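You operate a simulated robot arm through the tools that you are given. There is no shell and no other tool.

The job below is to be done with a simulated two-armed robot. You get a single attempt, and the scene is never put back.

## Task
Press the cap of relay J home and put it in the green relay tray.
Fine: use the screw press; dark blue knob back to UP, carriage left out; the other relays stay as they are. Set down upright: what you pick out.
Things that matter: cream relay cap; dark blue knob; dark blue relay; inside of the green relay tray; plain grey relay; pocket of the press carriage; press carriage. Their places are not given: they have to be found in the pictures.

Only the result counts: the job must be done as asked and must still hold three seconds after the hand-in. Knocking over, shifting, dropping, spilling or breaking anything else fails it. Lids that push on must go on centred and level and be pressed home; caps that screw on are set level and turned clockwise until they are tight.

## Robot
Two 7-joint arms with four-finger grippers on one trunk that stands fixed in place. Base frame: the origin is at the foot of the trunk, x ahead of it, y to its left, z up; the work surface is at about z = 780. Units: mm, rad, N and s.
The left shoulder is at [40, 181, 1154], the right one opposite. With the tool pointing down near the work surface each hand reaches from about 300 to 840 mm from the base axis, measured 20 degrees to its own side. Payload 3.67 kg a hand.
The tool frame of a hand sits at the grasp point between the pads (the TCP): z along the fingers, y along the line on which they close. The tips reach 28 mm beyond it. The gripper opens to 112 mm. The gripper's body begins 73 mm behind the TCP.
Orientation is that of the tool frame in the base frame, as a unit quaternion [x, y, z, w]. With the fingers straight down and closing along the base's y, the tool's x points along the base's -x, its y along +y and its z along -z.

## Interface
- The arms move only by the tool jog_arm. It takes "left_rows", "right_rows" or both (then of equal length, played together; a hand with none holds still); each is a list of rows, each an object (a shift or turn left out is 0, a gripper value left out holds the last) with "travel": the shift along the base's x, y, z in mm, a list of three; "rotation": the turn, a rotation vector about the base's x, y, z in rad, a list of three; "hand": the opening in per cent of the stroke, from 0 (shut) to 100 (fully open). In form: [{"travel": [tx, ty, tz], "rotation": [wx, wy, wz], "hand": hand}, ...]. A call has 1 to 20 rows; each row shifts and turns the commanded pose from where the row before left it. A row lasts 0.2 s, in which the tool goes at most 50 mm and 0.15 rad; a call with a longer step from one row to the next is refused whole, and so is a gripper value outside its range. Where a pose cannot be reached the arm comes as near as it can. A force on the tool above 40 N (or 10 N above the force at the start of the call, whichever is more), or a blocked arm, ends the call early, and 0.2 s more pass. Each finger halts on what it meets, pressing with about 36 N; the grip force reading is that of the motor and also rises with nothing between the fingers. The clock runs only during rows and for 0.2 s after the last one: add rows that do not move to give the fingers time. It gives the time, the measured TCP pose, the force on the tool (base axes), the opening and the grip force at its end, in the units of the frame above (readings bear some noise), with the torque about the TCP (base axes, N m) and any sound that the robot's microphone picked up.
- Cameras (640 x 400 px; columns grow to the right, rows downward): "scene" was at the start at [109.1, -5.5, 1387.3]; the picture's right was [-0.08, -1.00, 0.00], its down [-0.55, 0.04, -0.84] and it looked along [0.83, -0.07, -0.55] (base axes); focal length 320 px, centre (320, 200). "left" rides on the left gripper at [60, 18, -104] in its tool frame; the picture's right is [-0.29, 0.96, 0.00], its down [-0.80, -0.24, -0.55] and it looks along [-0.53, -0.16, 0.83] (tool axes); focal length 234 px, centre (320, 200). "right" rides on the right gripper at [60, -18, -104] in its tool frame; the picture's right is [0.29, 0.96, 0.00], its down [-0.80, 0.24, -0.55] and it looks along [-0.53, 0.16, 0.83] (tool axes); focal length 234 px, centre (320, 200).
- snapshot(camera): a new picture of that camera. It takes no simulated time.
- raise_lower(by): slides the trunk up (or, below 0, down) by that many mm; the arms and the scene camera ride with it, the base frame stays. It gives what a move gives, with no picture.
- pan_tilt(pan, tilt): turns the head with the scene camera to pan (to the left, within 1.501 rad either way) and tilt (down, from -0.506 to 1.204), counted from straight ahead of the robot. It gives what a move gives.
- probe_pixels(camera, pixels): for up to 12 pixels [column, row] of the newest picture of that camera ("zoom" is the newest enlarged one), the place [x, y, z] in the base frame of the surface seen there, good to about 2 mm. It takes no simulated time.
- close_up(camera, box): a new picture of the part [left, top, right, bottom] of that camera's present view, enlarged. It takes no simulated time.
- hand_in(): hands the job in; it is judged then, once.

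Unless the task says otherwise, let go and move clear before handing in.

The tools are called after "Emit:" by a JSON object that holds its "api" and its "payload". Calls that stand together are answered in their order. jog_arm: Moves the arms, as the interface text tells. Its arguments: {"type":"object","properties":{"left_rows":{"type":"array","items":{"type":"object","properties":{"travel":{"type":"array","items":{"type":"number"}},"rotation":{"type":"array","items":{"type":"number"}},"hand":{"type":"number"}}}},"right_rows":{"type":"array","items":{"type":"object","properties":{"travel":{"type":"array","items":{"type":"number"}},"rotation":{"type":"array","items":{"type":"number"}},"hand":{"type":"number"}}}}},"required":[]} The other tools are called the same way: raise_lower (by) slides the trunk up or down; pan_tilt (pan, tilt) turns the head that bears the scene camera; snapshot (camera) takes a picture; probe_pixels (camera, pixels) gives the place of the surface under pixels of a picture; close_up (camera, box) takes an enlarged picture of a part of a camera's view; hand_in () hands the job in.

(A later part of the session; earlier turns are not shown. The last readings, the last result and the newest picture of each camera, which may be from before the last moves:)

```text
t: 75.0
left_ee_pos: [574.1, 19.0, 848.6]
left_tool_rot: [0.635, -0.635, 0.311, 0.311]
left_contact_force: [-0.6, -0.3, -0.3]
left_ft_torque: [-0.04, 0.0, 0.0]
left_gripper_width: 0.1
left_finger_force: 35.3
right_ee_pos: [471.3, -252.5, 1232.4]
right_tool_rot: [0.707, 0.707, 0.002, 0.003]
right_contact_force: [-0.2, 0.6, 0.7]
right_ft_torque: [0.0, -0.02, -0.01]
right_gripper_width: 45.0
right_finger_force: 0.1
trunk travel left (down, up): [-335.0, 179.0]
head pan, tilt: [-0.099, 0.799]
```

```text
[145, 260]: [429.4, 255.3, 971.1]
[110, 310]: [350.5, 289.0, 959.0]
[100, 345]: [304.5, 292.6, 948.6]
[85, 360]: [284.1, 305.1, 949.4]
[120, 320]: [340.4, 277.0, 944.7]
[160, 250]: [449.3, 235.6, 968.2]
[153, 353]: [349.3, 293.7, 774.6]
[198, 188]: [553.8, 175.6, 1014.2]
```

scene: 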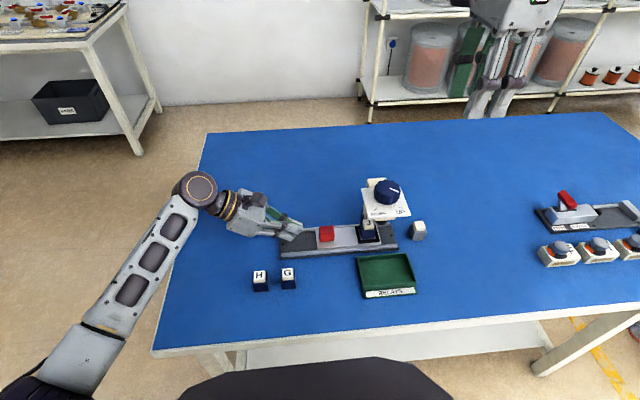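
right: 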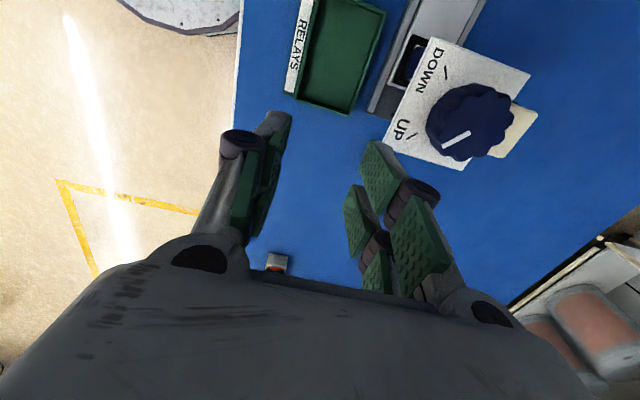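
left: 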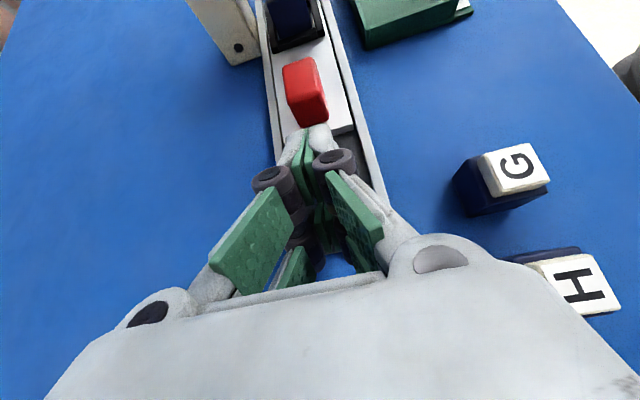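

The forearm is now about 75 mm clear of the table. I'll lower to z≈836 and continue the push in small steps.

Emit:
{"api": "jog_arm", "payload": {"left_rows": [{"travel": [0, -3, -7]}, {"travel": [0, -3, -6]}, {"travel": [0, -6, 0]}, {"travel": [0, -6, 0]}, {"travel": [0, -6, 0]}, {"travel": [0, -4, 0]}, {"travel": [0, -4, 0]}, {"travel": [0, -4, 0]}, {"travel": [0, -4, 0]}, {"travel": [0, -4, 0]}, {"travel": [0, -4, 0]}, {"travel": [0, -4, 0]}, {"travel": [0, 0, 0]}]}}

Emit:
{"api": "close_up", "payload": {"camera": "scene", "box": [240, 160, 440, 300]}}

Emit:
{"api": "snapshot", "payload": {"camera": "scene"}}

```text
t: 77.8
left_ee_pos: [573.9, -33.8, 836.2]
left_tool_rot: [-0.635, 0.636, -0.309, -0.311]
left_contact_force: [-0.4, 1.1, 0.9]
left_ft_torque: [-0.04, -0.03, 0.01]
left_gripper_width: 5.9
left_finger_force: 35.2
right_ee_pos: [470.4, -252.3, 1232.1]
right_tool_rot: [0.707, 0.707, 0.002, 0.003]
right_contact_force: [0.0, 0.9, 0.5]
right_ft_torque: [-0.01, -0.02, -0.02]
right_gripper_width: 44.6
right_finger_force: 0.1
trunk travel left (down, up): [-335.0, 179.0]
head pan, tilt: [-0.099, 0.799]
```

```text
2.86 times, centred on (340, 230) of scene
```

zoom: 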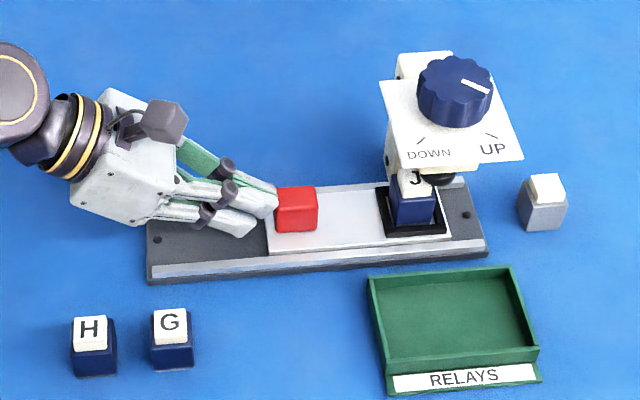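

```text
taken
```

scene: 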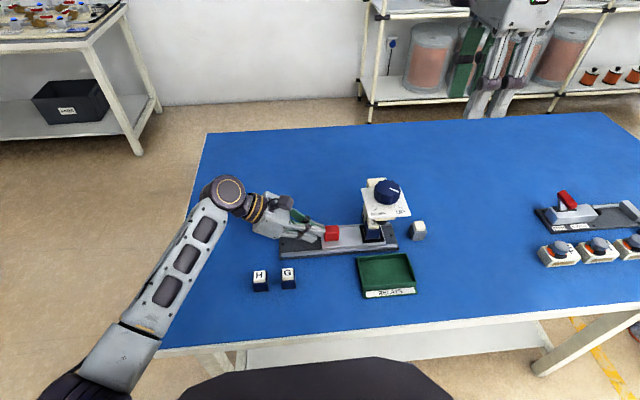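

The carriage continues with J upright, nearly under the ram. I'll check the carriage position and the clearance between the ram and J's cap.

Emit:
{"api": "close_up", "payload": {"camera": "scene", "box": [355, 205, 415, 250]}}

```text
8.89 times, centred on (385, 228) of scene
```

zoom: 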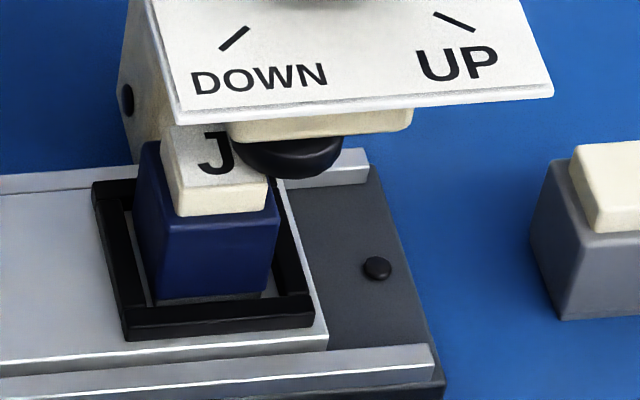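

Emit:
{"api": "probe_pixels", "payload": {"camera": "zoom", "pixels": [[290, 160], [250, 165], [330, 160], [280, 172], [205, 150], [220, 175], [215, 200], [312, 318], [325, 345], [125, 330], [376, 268], [285, 260]]}}

```text
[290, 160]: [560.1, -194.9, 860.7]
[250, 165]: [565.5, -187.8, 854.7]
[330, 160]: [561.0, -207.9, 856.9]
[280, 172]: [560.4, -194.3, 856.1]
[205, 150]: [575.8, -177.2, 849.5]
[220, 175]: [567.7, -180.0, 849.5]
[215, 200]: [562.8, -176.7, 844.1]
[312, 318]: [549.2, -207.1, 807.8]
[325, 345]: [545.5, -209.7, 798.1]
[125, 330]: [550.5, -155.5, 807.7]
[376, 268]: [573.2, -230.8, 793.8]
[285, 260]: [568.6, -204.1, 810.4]
```

Ram bottom is about 855 against a cap top of about 849.5, so it clears. The pocket needs ~16 mm more, with the stop pin at y≈-226 just about where the carriage edge will be.

Emit:
{"api": "jog_arm", "payload": {"left_rows": [{"travel": [0, -3, 0]}, {"travel": [0, -3, 0]}, {"travel": [0, -3, 0]}, {"travel": [0, -3, 0]}, {"travel": [0, 0, 0]}]}}

Emit:
{"api": "close_up", "payload": {"camera": "scene", "box": [355, 205, 415, 250]}}

Emit:
{"api": "close_up", "payload": {"camera": "scene", "box": [240, 160, 440, 300]}}

```text
t: 79.0
left_ee_pos: [573.4, -44.9, 836.0]
left_tool_rot: [-0.635, 0.635, -0.311, -0.311]
left_contact_force: [-0.9, 0.3, 0.1]
left_ft_torque: [-0.02, -0.01, -0.04]
left_gripper_width: 0.0
left_finger_force: 35.2
right_ee_pos: [470.2, -251.9, 1234.1]
right_tool_rot: [0.707, 0.707, 0.002, 0.004]
right_contact_force: [-0.9, -0.1, 0.5]
right_ft_torque: [-0.01, 0.01, 0.0]
right_gripper_width: 44.7
right_finger_force: 0.1
trunk travel left (down, up): [-335.0, 179.0]
head pan, tilt: [-0.099, 0.799]
```

```text
8.89 times, centred on (385, 228) of scene
```

zoom: 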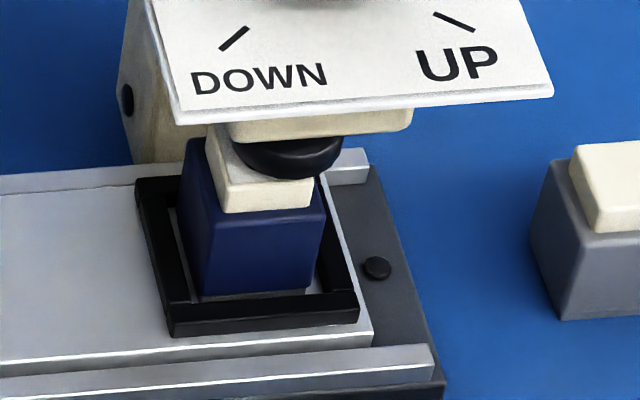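

```text
2.86 times, centred on (340, 230) of scene
```

zoom: 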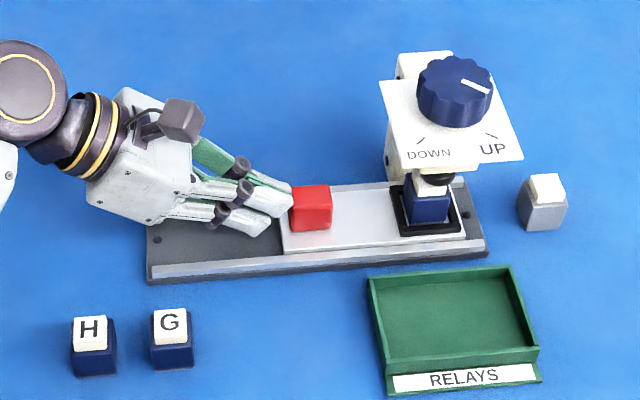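

Emit:
{"api": "probe_pixels", "payload": {"camera": "zoom", "pixels": [[330, 190], [293, 190], [460, 230]]}}

Emit:
{"api": "jog_arm", "payload": {"left_rows": [{"travel": [0, -2, 0]}, {"travel": [0, -1.5, 0]}, {"travel": [0, 0, 0]}]}}

Emit:
{"api": "close_up", "payload": {"camera": "scene", "box": [355, 205, 415, 250]}}

```text
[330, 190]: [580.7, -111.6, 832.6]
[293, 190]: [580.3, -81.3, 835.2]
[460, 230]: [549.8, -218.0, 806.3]
```

```text
t: 79.8
left_ee_pos: [573.6, -48.4, 835.7]
left_tool_rot: [-0.635, 0.635, -0.311, -0.311]
left_contact_force: [-0.4, -0.3, -0.7]
left_ft_torque: [-0.01, -0.01, 0.01]
left_gripper_width: 0.2
left_finger_force: 36.1
right_ee_pos: [470.4, -252.6, 1231.8]
right_tool_rot: [0.707, 0.708, 0.002, 0.002]
right_contact_force: [0.6, 0.0, 0.1]
right_ft_torque: [0.0, -0.02, 0.01]
right_gripper_width: 45.0
right_finger_force: 0.2
trunk travel left (down, up): [-335.0, 179.0]
head pan, tilt: [-0.099, 0.799]
```

```text
8.89 times, centred on (385, 228) of scene
```

zoom: 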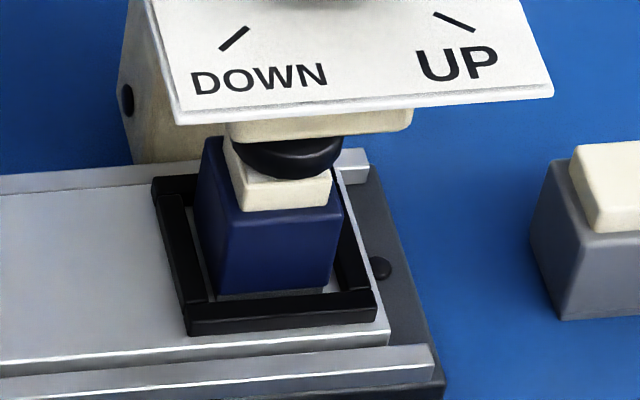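

Emit:
{"api": "probe_pixels", "payload": {"camera": "zoom", "pixels": [[371, 310], [190, 325], [245, 205], [328, 200], [288, 172], [238, 150], [338, 145], [385, 335], [330, 208], [335, 285], [222, 290], [288, 178]]}}

```text
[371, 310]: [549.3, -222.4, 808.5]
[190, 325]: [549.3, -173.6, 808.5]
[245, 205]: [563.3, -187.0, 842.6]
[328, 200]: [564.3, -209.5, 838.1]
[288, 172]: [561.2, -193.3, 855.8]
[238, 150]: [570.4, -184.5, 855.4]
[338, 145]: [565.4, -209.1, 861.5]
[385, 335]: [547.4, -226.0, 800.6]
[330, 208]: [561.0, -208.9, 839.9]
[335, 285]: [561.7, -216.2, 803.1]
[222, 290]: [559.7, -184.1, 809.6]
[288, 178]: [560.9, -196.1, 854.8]
```

The pocket is centred at y≈-198.4, directly under the ram axis at -198.5. I'll nudge 1 mm more to see whether the end stop is there.

Emit:
{"api": "jog_arm", "payload": {"left_rows": [{"travel": [0, -1, 0]}, {"travel": [0, 0, 0]}]}}

```text
t: 80.3
left_ee_pos: [574.4, -49.5, 836.3]
left_tool_rot: [-0.635, 0.636, -0.31, -0.311]
left_contact_force: [0.8, -0.2, -0.2]
left_ft_torque: [-0.03, 0.01, 0.01]
left_gripper_width: 0.0
left_finger_force: 36.3
right_ee_pos: [470.0, -252.2, 1232.5]
right_tool_rot: [0.708, 0.707, 0.001, 0.003]
right_contact_force: [-0.4, -0.1, -0.3]
right_ft_torque: [-0.03, 0.02, -0.01]
right_gripper_width: 44.7
right_finger_force: 0.0
trunk travel left (down, up): [-335.0, 179.0]
head pan, tilt: [-0.099, 0.799]
```

Emit:
{"api": "jog_arm", "payload": {"left_rows": [{"travel": [0, -1, 0]}, {"travel": [0, 0, 0]}]}}

Emit:
{"api": "close_up", "payload": {"camera": "scene", "box": [355, 205, 415, 250]}}

Emit:
{"api": "probe_pixels", "payload": {"camera": "zoom", "pixels": [[373, 310], [192, 325], [245, 205], [328, 200], [335, 205]]}}

```text
t: 81.0
left_ee_pos: [571.9, -49.8, 835.9]
left_tool_rot: [0.636, -0.635, 0.31, 0.31]
left_contact_force: [-0.1, 2.7, 1.2]
left_ft_torque: [-0.03, -0.02, -0.03]
left_gripper_width: 5.7
left_finger_force: 35.6
right_ee_pos: [469.8, -252.3, 1233.1]
right_tool_rot: [0.708, 0.707, 0.002, 0.003]
right_contact_force: [0.1, 0.3, 0.6]
right_ft_torque: [-0.01, -0.02, 0.01]
right_gripper_width: 44.7
right_finger_force: 0.0
trunk travel left (down, up): [-335.0, 179.0]
head pan, tilt: [-0.099, 0.799]
```

```text
8.89 times, centred on (385, 228) of scene
```

zoom: 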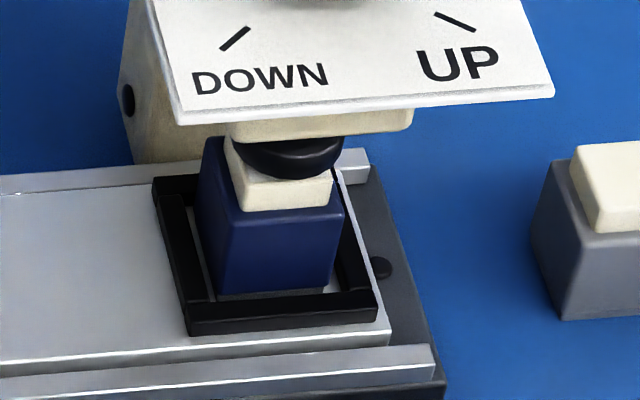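

```text
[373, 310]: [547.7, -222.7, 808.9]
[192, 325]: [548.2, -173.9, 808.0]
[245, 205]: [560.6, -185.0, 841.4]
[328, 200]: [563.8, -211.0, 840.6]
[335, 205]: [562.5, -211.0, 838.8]
```

There's 2.7 N of resistance and the carriage isn't moving, so it's at its end stop under the ram. I'll back the left hand well away to +y.

Emit:
{"api": "jog_arm", "payload": {"left_rows": [{"travel": [0, 6, 0]}, {"travel": [0, 12, 3]}, {"travel": [0, 20, 10]}, {"travel": [0, 25, 15]}, {"travel": [0, 25, 15]}, {"travel": [0, 25, 15]}, {"travel": [0, 25, 15]}, {"travel": [0, 25, 15]}, {"travel": [0, 25, 10]}, {"travel": [0, 0, 0]}]}}

Emit:
{"api": "snapshot", "payload": {"camera": "scene"}}

Emit:
{"api": "close_up", "payload": {"camera": "scene", "box": [240, 160, 440, 300]}}

```text
t: 83.2
left_ee_pos: [573.1, 136.0, 933.0]
left_tool_rot: [0.636, -0.635, 0.311, 0.309]
left_contact_force: [-0.7, -0.1, -0.7]
left_ft_torque: [0.03, 0.01, 0.0]
left_gripper_width: 0.0
left_finger_force: 35.2
right_ee_pos: [470.9, -253.5, 1233.3]
right_tool_rot: [0.707, 0.707, 0.002, 0.002]
right_contact_force: [-0.1, 0.6, 0.0]
right_ft_torque: [0.02, -0.02, 0.01]
right_gripper_width: 45.0
right_finger_force: 0.0
trunk travel left (down, up): [-335.0, 179.0]
head pan, tilt: [-0.099, 0.799]
```

```text
taken
```

scene: 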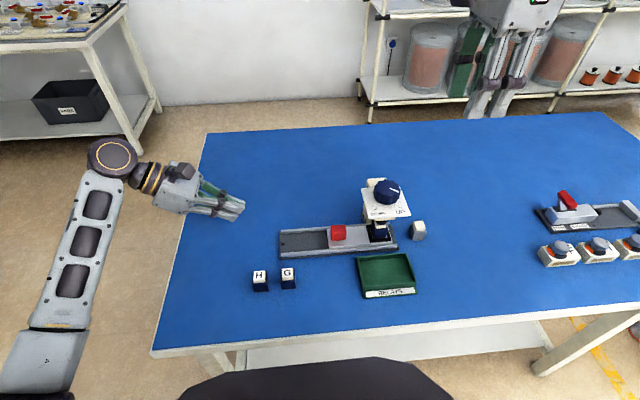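

```text
2.86 times, centred on (340, 230) of scene
```

zoom: 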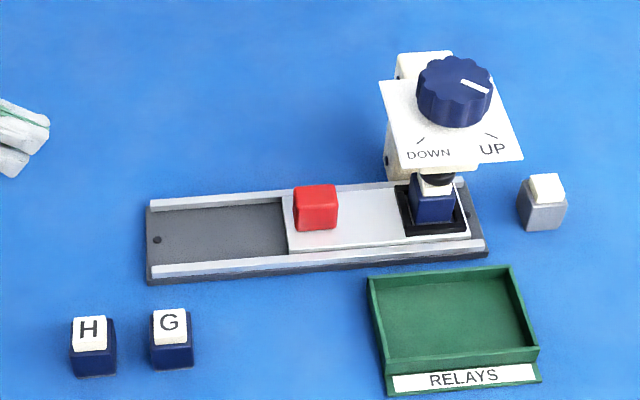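

The carriage is in, with J under the ram and the right hand free. I'll probe the press's rear column top for finger clearance, and turn the right hand to yaw +20° over the knob, well above it.

Emit:
{"api": "probe_pixels", "payload": {"camera": "zoom", "pixels": [[425, 56], [405, 70], [445, 54], [400, 60], [384, 84], [455, 72], [455, 120], [462, 126], [418, 98], [491, 95]]}}

Emit:
{"api": "jog_arm", "payload": {"right_rows": [{"rotation": [0, 0, 0.137], "hand": 70}, {"travel": [7, 4, -10], "rotation": [0, 0, 0.137]}, {"travel": [8, 4, -10], "rotation": [0, 0, 0.137]}, {"travel": [8, 4, -10], "rotation": [0, 0, 0.137]}, {"travel": [8, 4, -10], "rotation": [0, 0, 0.137]}, {"travel": [8, 4, -10], "rotation": [0, 0, 0.137]}, {"travel": [8, 4, -10], "rotation": [0, 0, 0.137]}, {"travel": [8, 4, -10], "rotation": [0, 0, 0.137]}, {"travel": [8, 4, -10], "rotation": [0, 0, 0.137]}, {"travel": [8, 4, -10], "rotation": [0, 0, 0.137]}, {"travel": [8, 4, -10], "rotation": [0, 0, 0.137]}, {"travel": [8, 4, -10], "rotation": [0, 0, 0.137]}, {"travel": [8, 5, -10], "rotation": [0, 0, 0.137]}, {"travel": [8, 5.5, -10], "rotation": [0, 0, 0.137]}, {"travel": [0, 0, 0]}, {"travel": [0, 0, 0]}]}}

Emit:
{"api": "snapshot", "payload": {"camera": "right"}}

Emit:
{"api": "snapshot", "payload": {"camera": "scene"}}

```text
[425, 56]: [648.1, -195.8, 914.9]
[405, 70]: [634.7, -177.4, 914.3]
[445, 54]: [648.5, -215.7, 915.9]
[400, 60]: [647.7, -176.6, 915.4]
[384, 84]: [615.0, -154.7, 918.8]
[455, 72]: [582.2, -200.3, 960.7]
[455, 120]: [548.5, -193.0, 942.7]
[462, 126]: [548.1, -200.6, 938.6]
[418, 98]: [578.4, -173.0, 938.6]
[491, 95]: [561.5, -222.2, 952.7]
```

```text
t: 86.5
left_ee_pos: [573.5, 136.1, 932.7]
left_tool_rot: [0.635, -0.635, 0.311, 0.311]
left_contact_force: [-0.6, 0.2, 0.4]
left_ft_torque: [0.0, -0.01, 0.02]
left_gripper_width: 0.1
left_finger_force: 35.9
right_ee_pos: [572.5, -198.4, 1101.7]
right_tool_rot: [-0.173, 0.985, 0.003, 0.0]
right_contact_force: [-0.4, 0.4, -0.1]
right_ft_torque: [0.01, -0.01, 0.01]
right_gripper_width: 78.4
right_finger_force: 0.0
trunk travel left (down, up): [-335.0, 179.0]
head pan, tilt: [-0.099, 0.799]
```

```text
taken
```

right: 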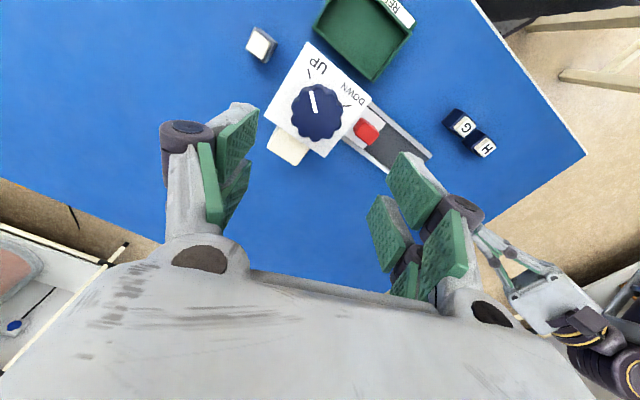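

```text
taken
```

scene: 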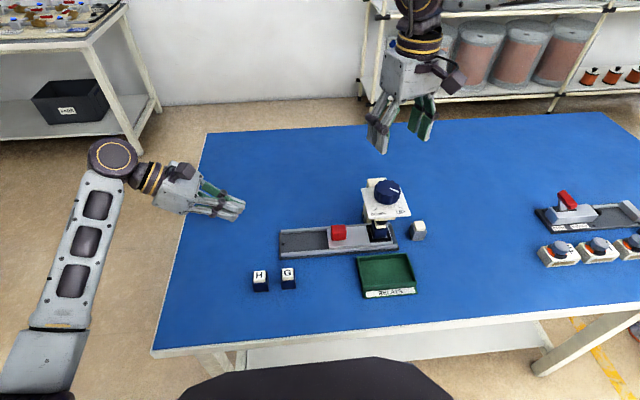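

The column tops out below the plate, so there's no obstruction. I'll pin down the knob centre with the right camera.

Emit:
{"api": "close_up", "payload": {"camera": "right", "box": [260, 30, 390, 175]}}

```text
2.76 times, centred on (325, 102) of right
```

zoom: 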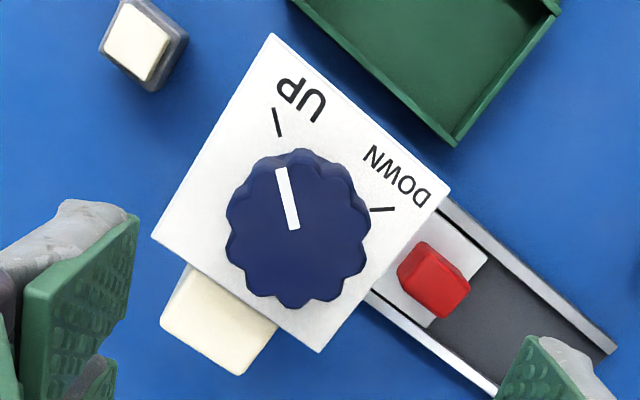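

Emit:
{"api": "probe_pixels", "payload": {"camera": "zoom", "pixels": [[236, 190], [340, 185], [362, 225], [360, 270], [330, 298], [290, 300], [240, 282], [232, 240], [277, 172], [297, 228], [277, 125], [380, 210]]}}

```text
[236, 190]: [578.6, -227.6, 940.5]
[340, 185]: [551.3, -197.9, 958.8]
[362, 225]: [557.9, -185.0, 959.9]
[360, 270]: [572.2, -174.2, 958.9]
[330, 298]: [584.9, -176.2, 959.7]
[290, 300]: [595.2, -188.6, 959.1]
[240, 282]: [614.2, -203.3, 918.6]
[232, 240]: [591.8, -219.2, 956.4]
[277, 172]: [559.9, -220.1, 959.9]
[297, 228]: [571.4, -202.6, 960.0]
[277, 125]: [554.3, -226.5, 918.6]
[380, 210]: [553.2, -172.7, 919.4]
```

The knob centre is (574,-199) at r≈24, with UP at about 235° and DOWN at about 128°, so ~106° clockwise. I'll descend around the knob to TCP z≈958.

Emit:
{"api": "jog_arm", "payload": {"right_rows": [{"travel": [1.5, -0.5, -25]}, {"travel": [0, 0, -25]}, {"travel": [0, 0, -25]}, {"travel": [0, 0, -25]}, {"travel": [0, 0, -20]}, {"travel": [0, 0, -12]}, {"travel": [0, 0, -6]}, {"travel": [0, 0, 0]}]}}

Emit:
{"api": "snapshot", "payload": {"camera": "right"}}

Emit:
{"api": "close_up", "payload": {"camera": "scene", "box": [300, 80, 480, 260]}}

```text
t: 88.3
left_ee_pos: [572.5, 137.2, 932.1]
left_tool_rot: [-0.635, 0.635, -0.312, -0.311]
left_contact_force: [-0.2, 0.5, -0.8]
left_ft_torque: [-0.01, -0.03, -0.08]
left_gripper_width: 0.1
left_finger_force: 35.8
right_ee_pos: [574.7, -198.8, 965.0]
right_tool_rot: [-0.173, 0.985, 0.003, 0.001]
right_contact_force: [0.2, 0.1, -0.1]
right_ft_torque: [0.03, 0.01, -0.01]
right_gripper_width: 78.3
right_finger_force: 0.0
trunk travel left (down, up): [-335.0, 179.0]
head pan, tilt: [-0.099, 0.799]
```

```text
taken
```

right: 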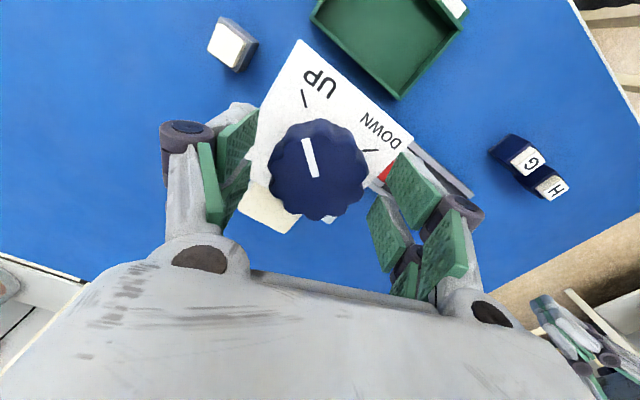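

```text
2.22 times, centred on (390, 170) of scene
```

zoom: 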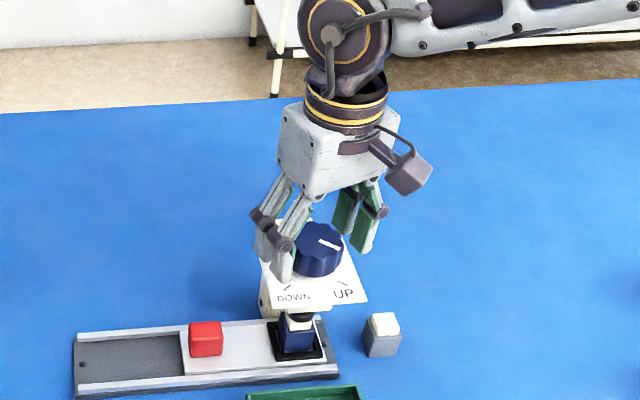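

Fingers straddle the knob, with tips at about z 937 against the knob's top at 960. I'll leave room in case it screws down, go 1.5 mm lower and close.

Emit:
{"api": "jog_arm", "payload": {"right_rows": [{"travel": [-0.5, 0, -1.5]}, {"hand": 30}, {"hand": 30}, {"hand": 30}, {"hand": 30}]}}

Emit:
{"api": "snapshot", "payload": {"camera": "right"}}

```text
t: 89.5
left_ee_pos: [574.0, 136.8, 934.0]
left_tool_rot: [0.635, -0.635, 0.31, 0.311]
left_contact_force: [0.7, -0.2, -0.2]
left_ft_torque: [0.0, 0.0, 0.0]
left_gripper_width: 0.0
left_finger_force: 35.2
right_ee_pos: [575.7, -201.2, 964.0]
right_tool_rot: [-0.173, 0.985, 0.004, 0.0]
right_contact_force: [4.8, -8.7, 6.8]
right_ft_torque: [-0.79, -0.01, -0.02]
right_gripper_width: 53.8
right_finger_force: 44.6
trunk travel left (down, up): [-335.0, 179.0]
head pan, tilt: [-0.099, 0.799]
```

```text
taken
```

right: 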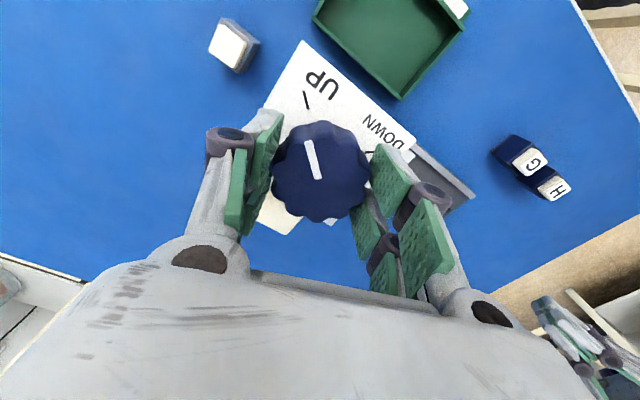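

Gripped at 53.8 mm with a side load of (4.8,-8.7) N, so the knob centre is a bit further to -y. I'll shift slightly to relieve it.

Emit:
{"api": "jog_arm", "payload": {"right_rows": [{"travel": [0.8, -1.5, 0]}, {"travel": [0, 0, 0]}]}}

```text
t: 90.2
left_ee_pos: [573.6, 136.1, 933.7]
left_tool_rot: [-0.635, 0.636, -0.31, -0.31]
left_contact_force: [-0.4, 0.0, -0.4]
left_ft_torque: [0.0, 0.01, 0.0]
left_gripper_width: 0.0
left_finger_force: 35.7
right_ee_pos: [575.8, -200.1, 964.6]
right_tool_rot: [-0.173, 0.985, 0.004, 0.001]
right_contact_force: [1.4, -4.0, 5.2]
right_ft_torque: [-0.28, -0.31, -0.2]
right_gripper_width: 53.8
right_finger_force: 45.4
trunk travel left (down, up): [-335.0, 179.0]
head pan, tilt: [-0.099, 0.799]
```

Side load has dropped to about 4 N. I'll start turning clockwise (negative about z) in small steps.

Emit:
{"api": "jog_arm", "payload": {"right_rows": [{"rotation": [0, 0, -0.08]}, {"rotation": [0, 0, -0.08]}, {"rotation": [0, 0, -0.08]}, {"rotation": [0, 0, -0.08]}, {"rotation": [0, 0, -0.08]}, {"travel": [0, 0, 0]}]}}

Emit:
{"api": "snapshot", "payload": {"camera": "right"}}

Emit:
{"api": "close_up", "payload": {"camera": "scene", "box": [340, 160, 440, 260]}}

```text
t: 91.5
left_ee_pos: [573.5, 137.5, 933.3]
left_tool_rot: [0.635, -0.635, 0.31, 0.311]
left_contact_force: [0.1, -0.3, 0.3]
left_ft_torque: [0.03, 0.03, 0.02]
left_gripper_width: 0.0
left_finger_force: 35.4
right_ee_pos: [573.3, -201.1, 964.0]
right_tool_rot: [0.027, 1.0, 0.003, 0.002]
right_contact_force: [0.3, -3.1, 9.9]
right_ft_torque: [0.1, 0.22, -0.02]
right_gripper_width: 53.8
right_finger_force: 44.9
trunk travel left (down, up): [-335.0, 179.0]
head pan, tilt: [-0.099, 0.799]
```

```text
taken
```

right: 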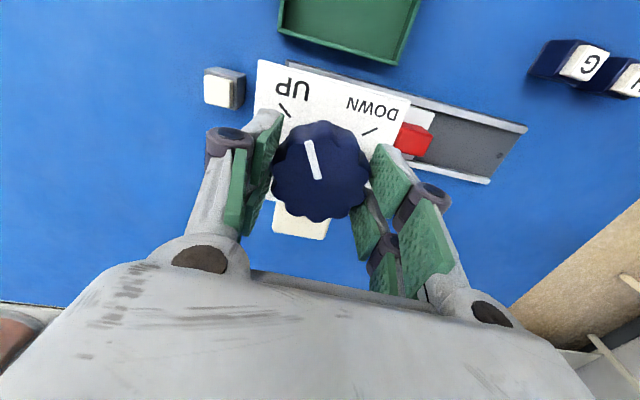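

```text
4.00 times, centred on (390, 210) of scene
```

zoom: 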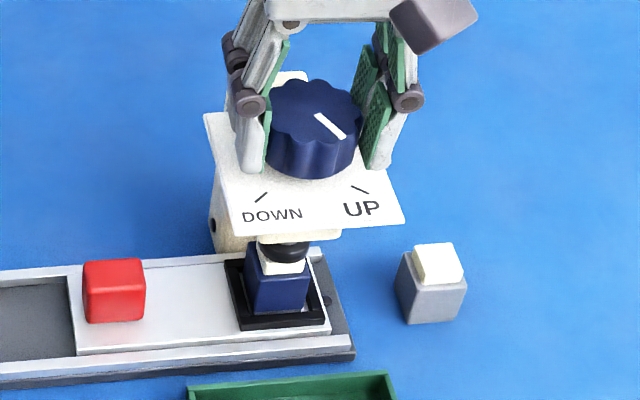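

The knob turns with the hand and the ram is descending toward the cap. I'll continue.

Emit:
{"api": "jog_arm", "payload": {"right_rows": [{"rotation": [0, 0, -0.08]}, {"rotation": [0, 0, -0.08]}, {"rotation": [0, 0, -0.08]}, {"rotation": [0, 0, -0.08]}, {"rotation": [0, 0, -0.08]}, {"rotation": [0, 0, -0.08]}, {"travel": [0, 0, 0]}]}}

Emit:
{"api": "close_up", "payload": {"camera": "scene", "box": [340, 160, 440, 260]}}

```text
t: 93.2
left_ee_pos: [573.5, 137.2, 934.9]
left_tool_rot: [-0.634, 0.636, -0.31, -0.311]
left_contact_force: [-0.7, -0.4, -0.7]
left_ft_torque: [-0.03, 0.01, 0.01]
left_gripper_width: 0.0
left_finger_force: 35.8
right_ee_pos: [574.9, -199.2, 963.2]
right_tool_rot: [0.264, 0.965, 0.003, 0.001]
right_contact_force: [0.7, -1.8, 9.8]
right_ft_torque: [-0.09, -0.02, 0.08]
right_gripper_width: 53.6
right_finger_force: 45.0
trunk travel left (down, up): [-335.0, 179.0]
head pan, tilt: [-0.099, 0.799]
```

```text
4.00 times, centred on (390, 210) of scene
```

zoom: 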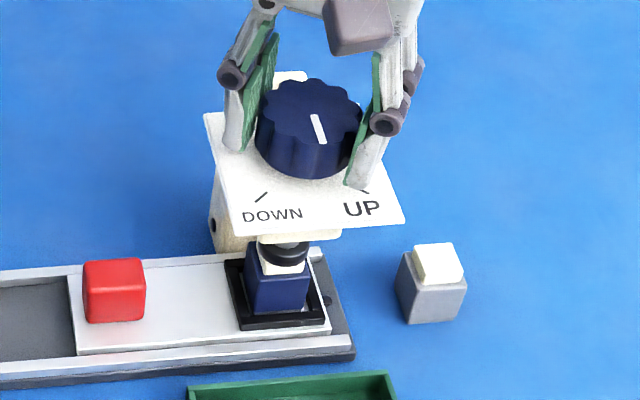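

About 50° of turn so far, and the mark is midway between UP and DOWN. I'll keep turning.

Emit:
{"api": "jog_arm", "payload": {"right_rows": [{"rotation": [0, 0, -0.08]}, {"rotation": [0, 0, -0.08]}, {"rotation": [0, 0, -0.08]}, {"rotation": [0, 0, -0.08]}, {"rotation": [0, 0, -0.08]}, {"rotation": [0, 0, -0.08]}, {"travel": [0, 0, 0]}]}}

Emit:
{"api": "close_up", "payload": {"camera": "scene", "box": [340, 160, 440, 260]}}

```text
t: 94.8
left_ee_pos: [572.3, 137.5, 934.0]
left_tool_rot: [-0.635, 0.635, -0.311, -0.311]
left_contact_force: [0.7, 0.0, -0.9]
left_ft_torque: [0.0, -0.02, 0.02]
left_gripper_width: 0.2
left_finger_force: 35.8
right_ee_pos: [575.0, -200.5, 963.6]
right_tool_rot: [0.485, 0.874, 0.003, 0.002]
right_contact_force: [0.6, -1.9, 11.5]
right_ft_torque: [-0.21, 0.35, 0.12]
right_gripper_width: 53.7
right_finger_force: 44.9
trunk travel left (down, up): [-335.0, 179.0]
head pan, tilt: [-0.099, 0.799]
```

```text
4.00 times, centred on (390, 210) of scene
```

zoom: 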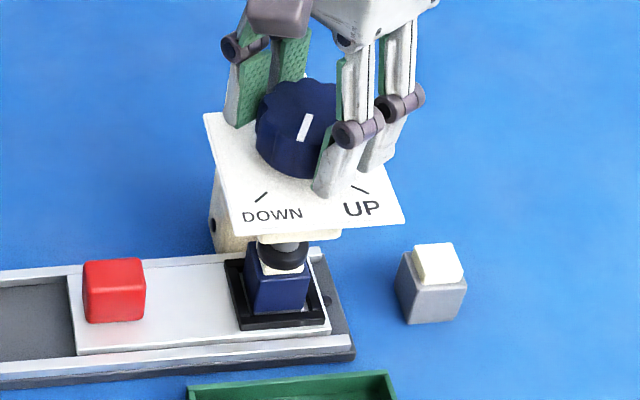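

The ram is coming down and pressing the cap in. I'll turn the remaining ~0.5 rad to DOWN.

Emit:
{"api": "jog_arm", "payload": {"right_rows": [{"rotation": [0, 0, -0.08]}, {"rotation": [0, 0, -0.08]}, {"rotation": [0, 0, -0.08]}, {"rotation": [0, 0, -0.08]}, {"rotation": [0, 0, -0.08]}, {"rotation": [0, 0, -0.05]}, {"travel": [0, 0, 0]}]}}

Emit:
{"api": "close_up", "payload": {"camera": "scene", "box": [340, 160, 440, 260]}}

Emit:
{"api": "snapshot", "payload": {"camera": "right"}}

```text
t: 96.3
left_ee_pos: [573.5, 137.2, 933.7]
left_tool_rot: [-0.635, 0.635, -0.312, -0.311]
left_contact_force: [-0.5, -0.6, 0.4]
left_ft_torque: [0.01, 0.01, 0.01]
left_gripper_width: 0.0
left_finger_force: 35.9
right_ee_pos: [575.0, -201.0, 963.2]
right_tool_rot: [0.668, 0.745, 0.002, 0.003]
right_contact_force: [2.6, -2.7, 12.1]
right_ft_torque: [-0.31, -0.01, 0.08]
right_gripper_width: 53.7
right_finger_force: 45.3
trunk travel left (down, up): [-335.0, 179.0]
head pan, tilt: [-0.099, 0.799]
```

```text
4.00 times, centred on (390, 210) of scene
```

zoom: 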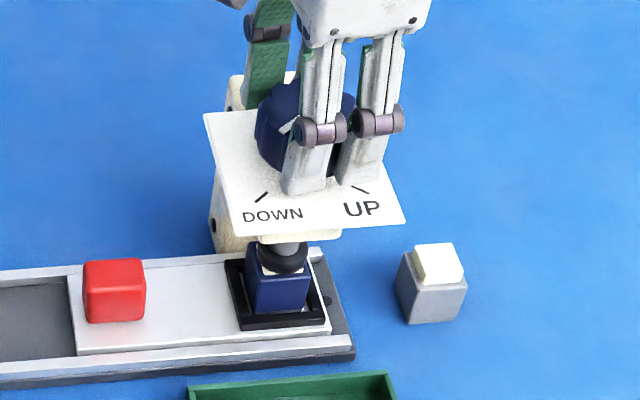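

```text
taken
```

right: 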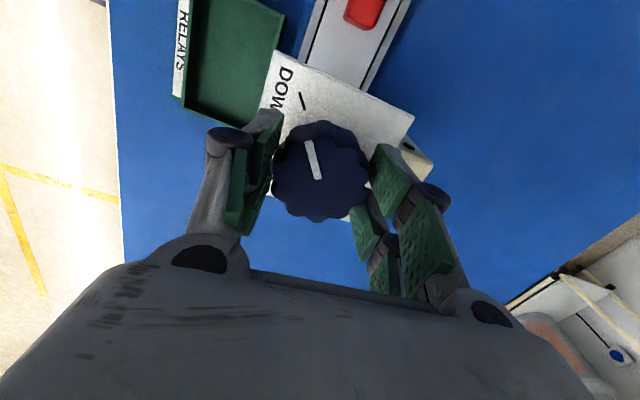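

The mark is now essentially at DOWN. I'll zoom on the relay to see how far the cap has gone in.

Emit:
{"api": "close_up", "payload": {"camera": "scene", "box": [385, 205, 435, 245]}}

Emit:
{"api": "close_up", "payload": {"camera": "scene", "box": [355, 205, 415, 250]}}

```text
10.00 times, centred on (410, 225) of scene
```

zoom: 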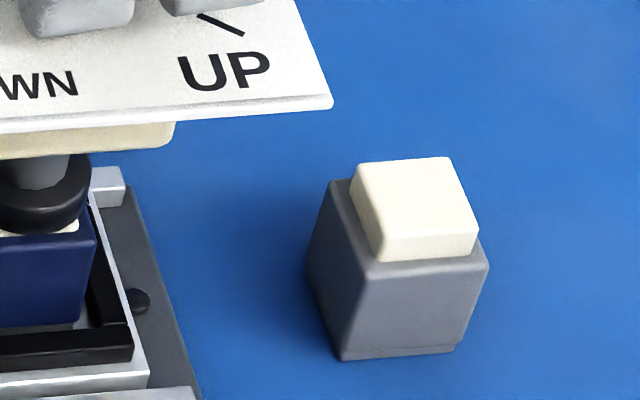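

```text
8.89 times, centred on (385, 228) of scene
```

zoom: 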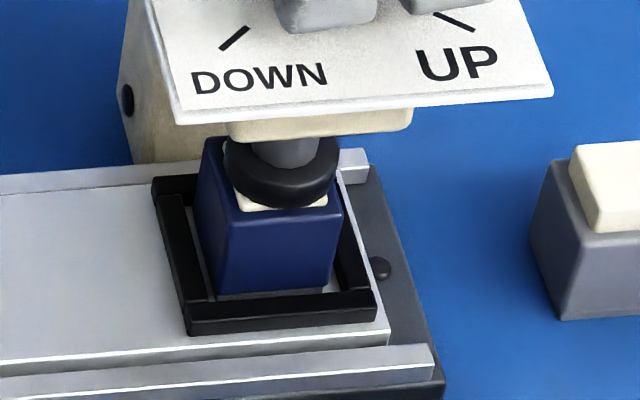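

The cap is nearly flush with the body. I'll turn a little further and watch the torque for the stop.

Emit:
{"api": "jog_arm", "payload": {"right_rows": [{"rotation": [0, 0, -0.04]}, {"rotation": [0, 0, -0.04]}, {"rotation": [0, 0, -0.02]}, {"travel": [0, 0, 0]}]}}

Emit:
{"api": "close_up", "payload": {"camera": "scene", "box": [355, 205, 415, 250]}}

Emit:
{"api": "snapshot", "payload": {"camera": "right"}}

```text
t: 97.3
left_ee_pos: [572.7, 136.9, 932.7]
left_tool_rot: [-0.635, 0.635, -0.312, -0.311]
left_contact_force: [0.3, 0.3, 0.1]
left_ft_torque: [-0.01, 0.02, 0.0]
left_gripper_width: 0.0
left_finger_force: 35.5
right_ee_pos: [574.7, -199.3, 964.4]
right_tool_rot: [0.704, 0.71, 0.002, 0.003]
right_contact_force: [2.3, -1.4, 12.0]
right_ft_torque: [-0.18, -0.42, 0.37]
right_gripper_width: 53.6
right_finger_force: 44.9
trunk travel left (down, up): [-335.0, 179.0]
head pan, tilt: [-0.099, 0.799]
```

```text
8.89 times, centred on (385, 228) of scene
```

zoom: 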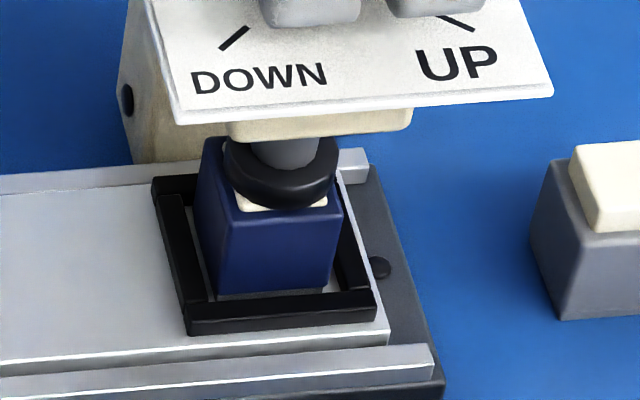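

```text
taken
```

right: 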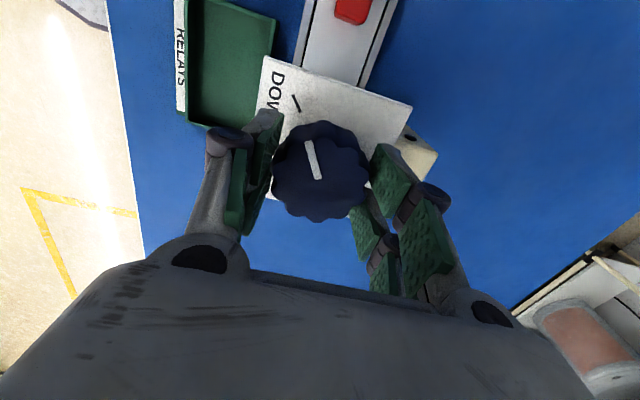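

Torque about z has jumped to 0.37 N m, suggesting the stop. One more small turn to confirm.

Emit:
{"api": "jog_arm", "payload": {"right_rows": [{"rotation": [0, 0, -0.04]}, {"rotation": [0, 0, -0.03]}, {"travel": [0, 0, 0]}]}}

Emit:
{"api": "close_up", "payload": {"camera": "scene", "box": [355, 205, 415, 250]}}

Emit:
{"api": "snapshot", "payload": {"camera": "right"}}

```text
t: 98.2
left_ee_pos: [574.3, 137.2, 933.4]
left_tool_rot: [0.635, -0.635, 0.311, 0.311]
left_contact_force: [0.3, 0.4, 0.6]
left_ft_torque: [0.02, 0.04, 0.01]
left_gripper_width: 0.0
left_finger_force: 35.8
right_ee_pos: [575.2, -199.8, 962.8]
right_tool_rot: [0.729, 0.685, 0.002, 0.003]
right_contact_force: [3.1, 1.0, 9.0]
right_ft_torque: [-0.19, -0.18, 1.19]
right_gripper_width: 54.2
right_finger_force: 44.6
trunk travel left (down, up): [-335.0, 179.0]
head pan, tilt: [-0.099, 0.799]
```

```text
8.89 times, centred on (385, 228) of scene
```

zoom: 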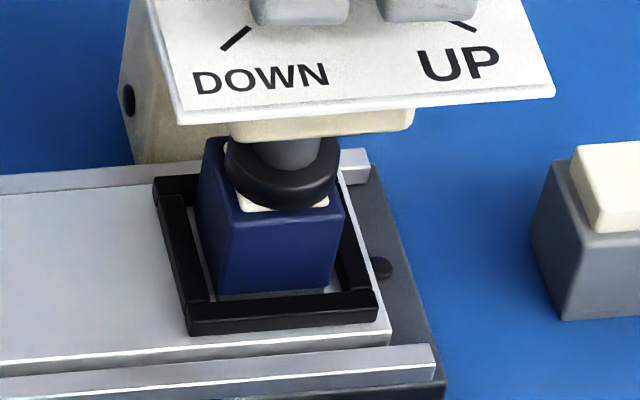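

```text
taken
```

right: 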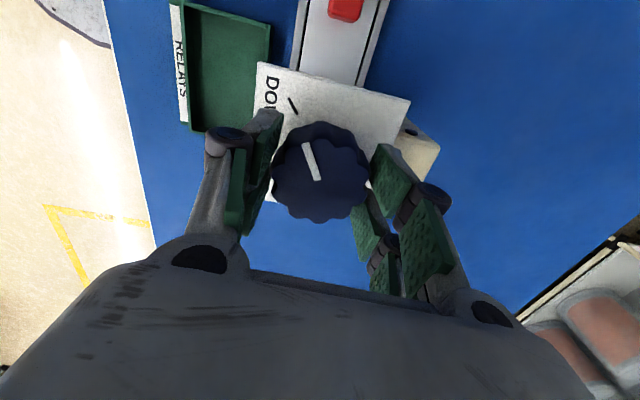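

1.19 N m, so the knob is at its DOWN stop and the cap is pressed. I'll turn back counter-clockwise toward UP.

Emit:
{"api": "jog_arm", "payload": {"right_rows": [{"rotation": [0, 0, 0.09]}, {"rotation": [0, 0, 0.09]}, {"rotation": [0, 0, 0.09]}, {"rotation": [0, 0, 0.09]}, {"rotation": [0, 0, 0.09]}, {"rotation": [0, 0, 0.09]}, {"rotation": [0, 0, 0.09]}, {"rotation": [0, 0, 0.09]}, {"rotation": [0, 0, 0.09]}, {"rotation": [0, 0, 0.09]}, {"travel": [0, 0, 0]}]}}

Emit:
{"api": "jog_arm", "payload": {"right_rows": [{"rotation": [0, 0, 0.09]}, {"rotation": [0, 0, 0.09]}, {"rotation": [0, 0, 0.09]}, {"rotation": [0, 0, 0.09]}, {"rotation": [0, 0, 0.09]}, {"rotation": [0, 0, 0.09]}, {"rotation": [0, 0, 0.09]}, {"rotation": [0, 0, 0.09]}, {"rotation": [0, 0, 0.09]}, {"rotation": [0, 0, 0.09]}, {"travel": [0, 0, 0]}]}}

Emit:
{"api": "close_up", "payload": {"camera": "scene", "box": [340, 160, 440, 260]}}

Emit:
{"api": "snapshot", "payload": {"camera": "right"}}

```text
t: 100.5
left_ee_pos: [574.0, 137.8, 932.4]
left_tool_rot: [0.635, -0.635, 0.311, 0.311]
left_contact_force: [-0.2, 0.2, 0.8]
left_ft_torque: [0.01, -0.02, 0.01]
left_gripper_width: 0.0
left_finger_force: 35.6
right_ee_pos: [575.1, -199.8, 962.6]
right_tool_rot: [0.357, 0.934, 0.002, 0.001]
right_contact_force: [-3.7, 3.0, 3.4]
right_ft_torque: [-0.04, 0.31, 0.02]
right_gripper_width: 54.0
right_finger_force: 45.2
trunk travel left (down, up): [-335.0, 179.0]
head pan, tilt: [-0.099, 0.799]
```

```text
t: 103.0
left_ee_pos: [573.4, 137.1, 933.6]
left_tool_rot: [0.635, -0.635, 0.311, 0.311]
left_contact_force: [0.2, 0.1, -0.2]
left_ft_torque: [0.03, 0.01, 0.0]
left_gripper_width: 0.0
left_finger_force: 35.6
right_ee_pos: [575.1, -200.0, 962.8]
right_tool_rot: [-0.086, 0.996, 0.004, 0.0]
right_contact_force: [-4.5, -0.1, -1.6]
right_ft_torque: [-0.11, -0.16, 0.06]
right_gripper_width: 53.9
right_finger_force: 44.9
trunk travel left (down, up): [-335.0, 179.0]
head pan, tilt: [-0.099, 0.799]
```

```text
4.00 times, centred on (390, 210) of scene
```

zoom: 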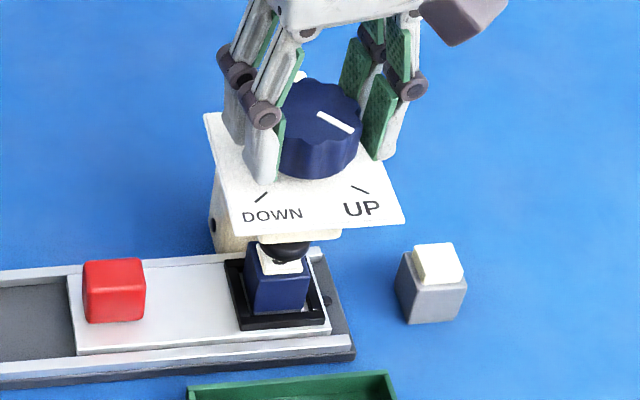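

```text
taken
```

right: 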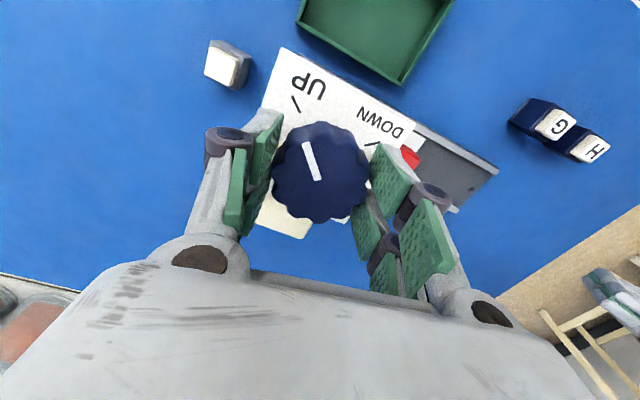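

The ram is back up and the mark is ~10° short of UP. I'll turn the rest in small steps.

Emit:
{"api": "jog_arm", "payload": {"right_rows": [{"rotation": [0, 0, 0.05]}, {"rotation": [0, 0, 0.05]}, {"rotation": [0, 0, 0.03]}, {"travel": [0, 0, 0]}]}}

Emit:
{"api": "close_up", "payload": {"camera": "scene", "box": [340, 160, 440, 260]}}

Emit:
{"api": "snapshot", "payload": {"camera": "right"}}

```text
t: 104.0
left_ee_pos: [573.8, 136.2, 932.6]
left_tool_rot: [-0.634, 0.636, -0.311, -0.311]
left_contact_force: [0.1, 0.3, -1.0]
left_ft_torque: [-0.01, 0.01, 0.0]
left_gripper_width: 0.1
left_finger_force: 36.0
right_ee_pos: [574.6, -201.0, 963.5]
right_tool_rot: [-0.148, 0.989, 0.004, 0.001]
right_contact_force: [-3.6, 0.6, -1.8]
right_ft_torque: [-0.05, 0.24, -0.43]
right_gripper_width: 54.0
right_finger_force: 44.8
trunk travel left (down, up): [-335.0, 179.0]
head pan, tilt: [-0.099, 0.799]
```

```text
4.00 times, centred on (390, 210) of scene
```

zoom: 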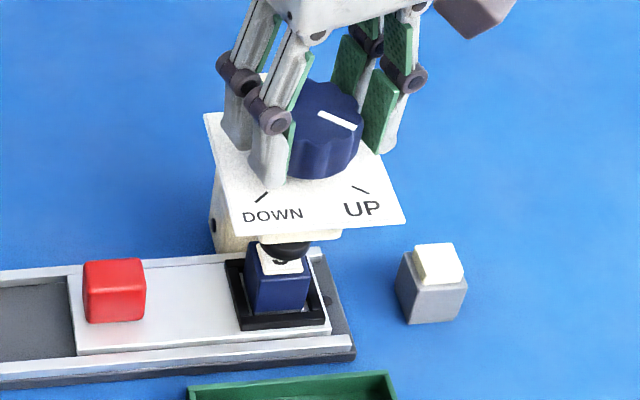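

```text
taken
```

right: 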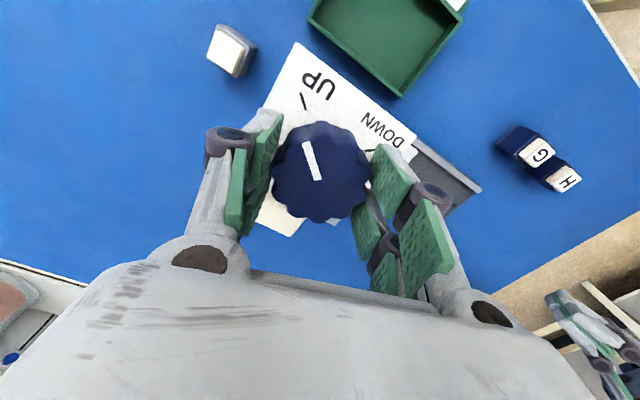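

Torque of -0.43 N m suggests the UP stop. A small extra nudge, then I'll release and lift.

Emit:
{"api": "jog_arm", "payload": {"right_rows": [{"rotation": [0, 0, 0.035]}, {"travel": [0, 0, 0]}]}}

```text
t: 104.5
left_ee_pos: [573.0, 136.3, 933.3]
left_tool_rot: [-0.635, 0.635, -0.311, -0.311]
left_contact_force: [-1.2, -0.2, 1.2]
left_ft_torque: [-0.02, -0.03, 0.0]
left_gripper_width: 0.1
left_finger_force: 35.4
right_ee_pos: [575.3, -200.0, 962.5]
right_tool_rot: [-0.166, 0.986, 0.003, 0.0]
right_contact_force: [-3.2, 1.5, -0.7]
right_ft_torque: [0.16, 0.04, -0.67]
right_gripper_width: 53.3
right_finger_force: 44.9
trunk travel left (down, up): [-335.0, 179.0]
head pan, tilt: [-0.099, 0.799]
```

At the UP stop (-0.67 N m). I'll release, lift clear and check the knob mark.

Emit:
{"api": "jog_arm", "payload": {"right_rows": [{"hand": 70}, {"hand": 70}, {"hand": 70}, {"travel": [0, 0, 15]}, {"travel": [0, 0, 25]}, {"travel": [0, 0, 25]}, {"travel": [0, 0, 25]}, {"travel": [0, 0, 25]}, {"travel": [0, 0, 25]}, {"travel": [0, 0, 0]}]}}

Emit:
{"api": "close_up", "payload": {"camera": "right", "box": [260, 30, 390, 175]}}

Emit:
{"api": "close_up", "payload": {"camera": "scene", "box": [340, 160, 440, 260]}}

```text
t: 106.8
left_ee_pos: [573.6, 136.8, 932.5]
left_tool_rot: [0.636, -0.635, 0.311, 0.31]
left_contact_force: [0.3, 0.2, 0.3]
left_ft_torque: [-0.02, -0.02, 0.04]
left_gripper_width: 0.0
left_finger_force: 35.9
right_ee_pos: [575.7, -201.3, 1103.1]
right_tool_rot: [-0.167, 0.986, 0.003, -0.001]
right_contact_force: [-0.4, 0.5, -0.6]
right_ft_torque: [-0.02, -0.02, -0.01]
right_gripper_width: 78.5
right_finger_force: 0.0
trunk travel left (down, up): [-335.0, 179.0]
head pan, tilt: [-0.099, 0.799]
```

```text
2.76 times, centred on (325, 102) of right
```

zoom: 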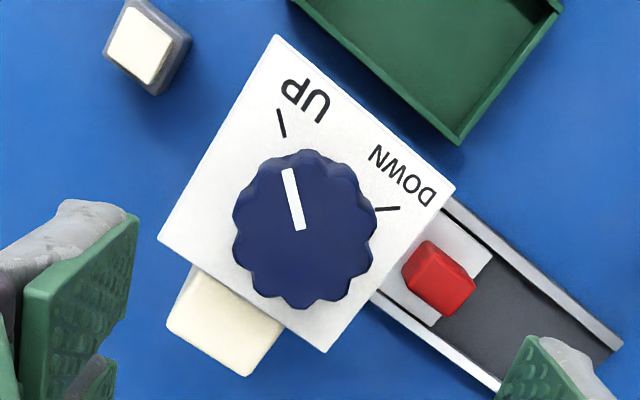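

```text
4.00 times, centred on (390, 210) of scene
```

zoom: 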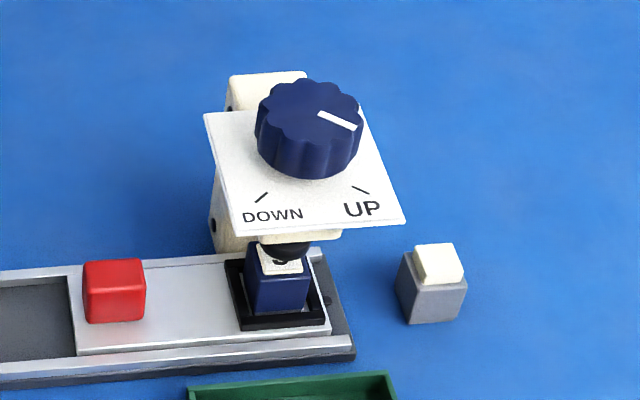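

The knob is free. I'll verify the mark angle against the UP tick.

Emit:
{"api": "probe_pixels", "payload": {"camera": "zoom", "pixels": [[320, 114], [353, 127], [355, 187], [367, 192], [310, 118], [285, 262], [280, 275], [275, 285]]}}

Emit:
{"api": "close_up", "payload": {"camera": "right", "box": [280, 60, 360, 130]}}

```text
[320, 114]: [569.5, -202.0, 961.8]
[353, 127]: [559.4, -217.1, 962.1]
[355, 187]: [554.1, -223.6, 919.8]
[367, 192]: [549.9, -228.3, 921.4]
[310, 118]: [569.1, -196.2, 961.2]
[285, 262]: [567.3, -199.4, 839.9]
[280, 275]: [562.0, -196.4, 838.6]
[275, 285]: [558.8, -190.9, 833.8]
```

```text
5.71 times, centred on (320, 95) of right
```

zoom: 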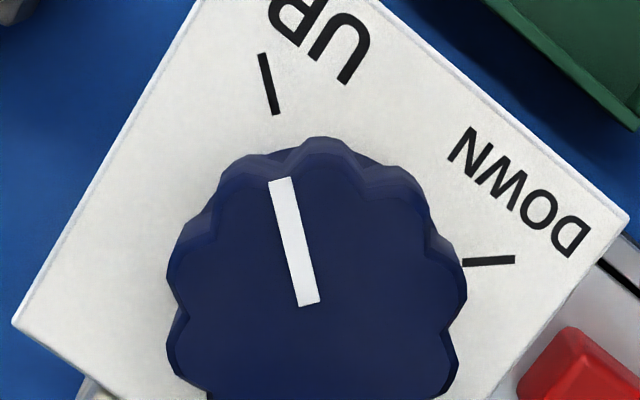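

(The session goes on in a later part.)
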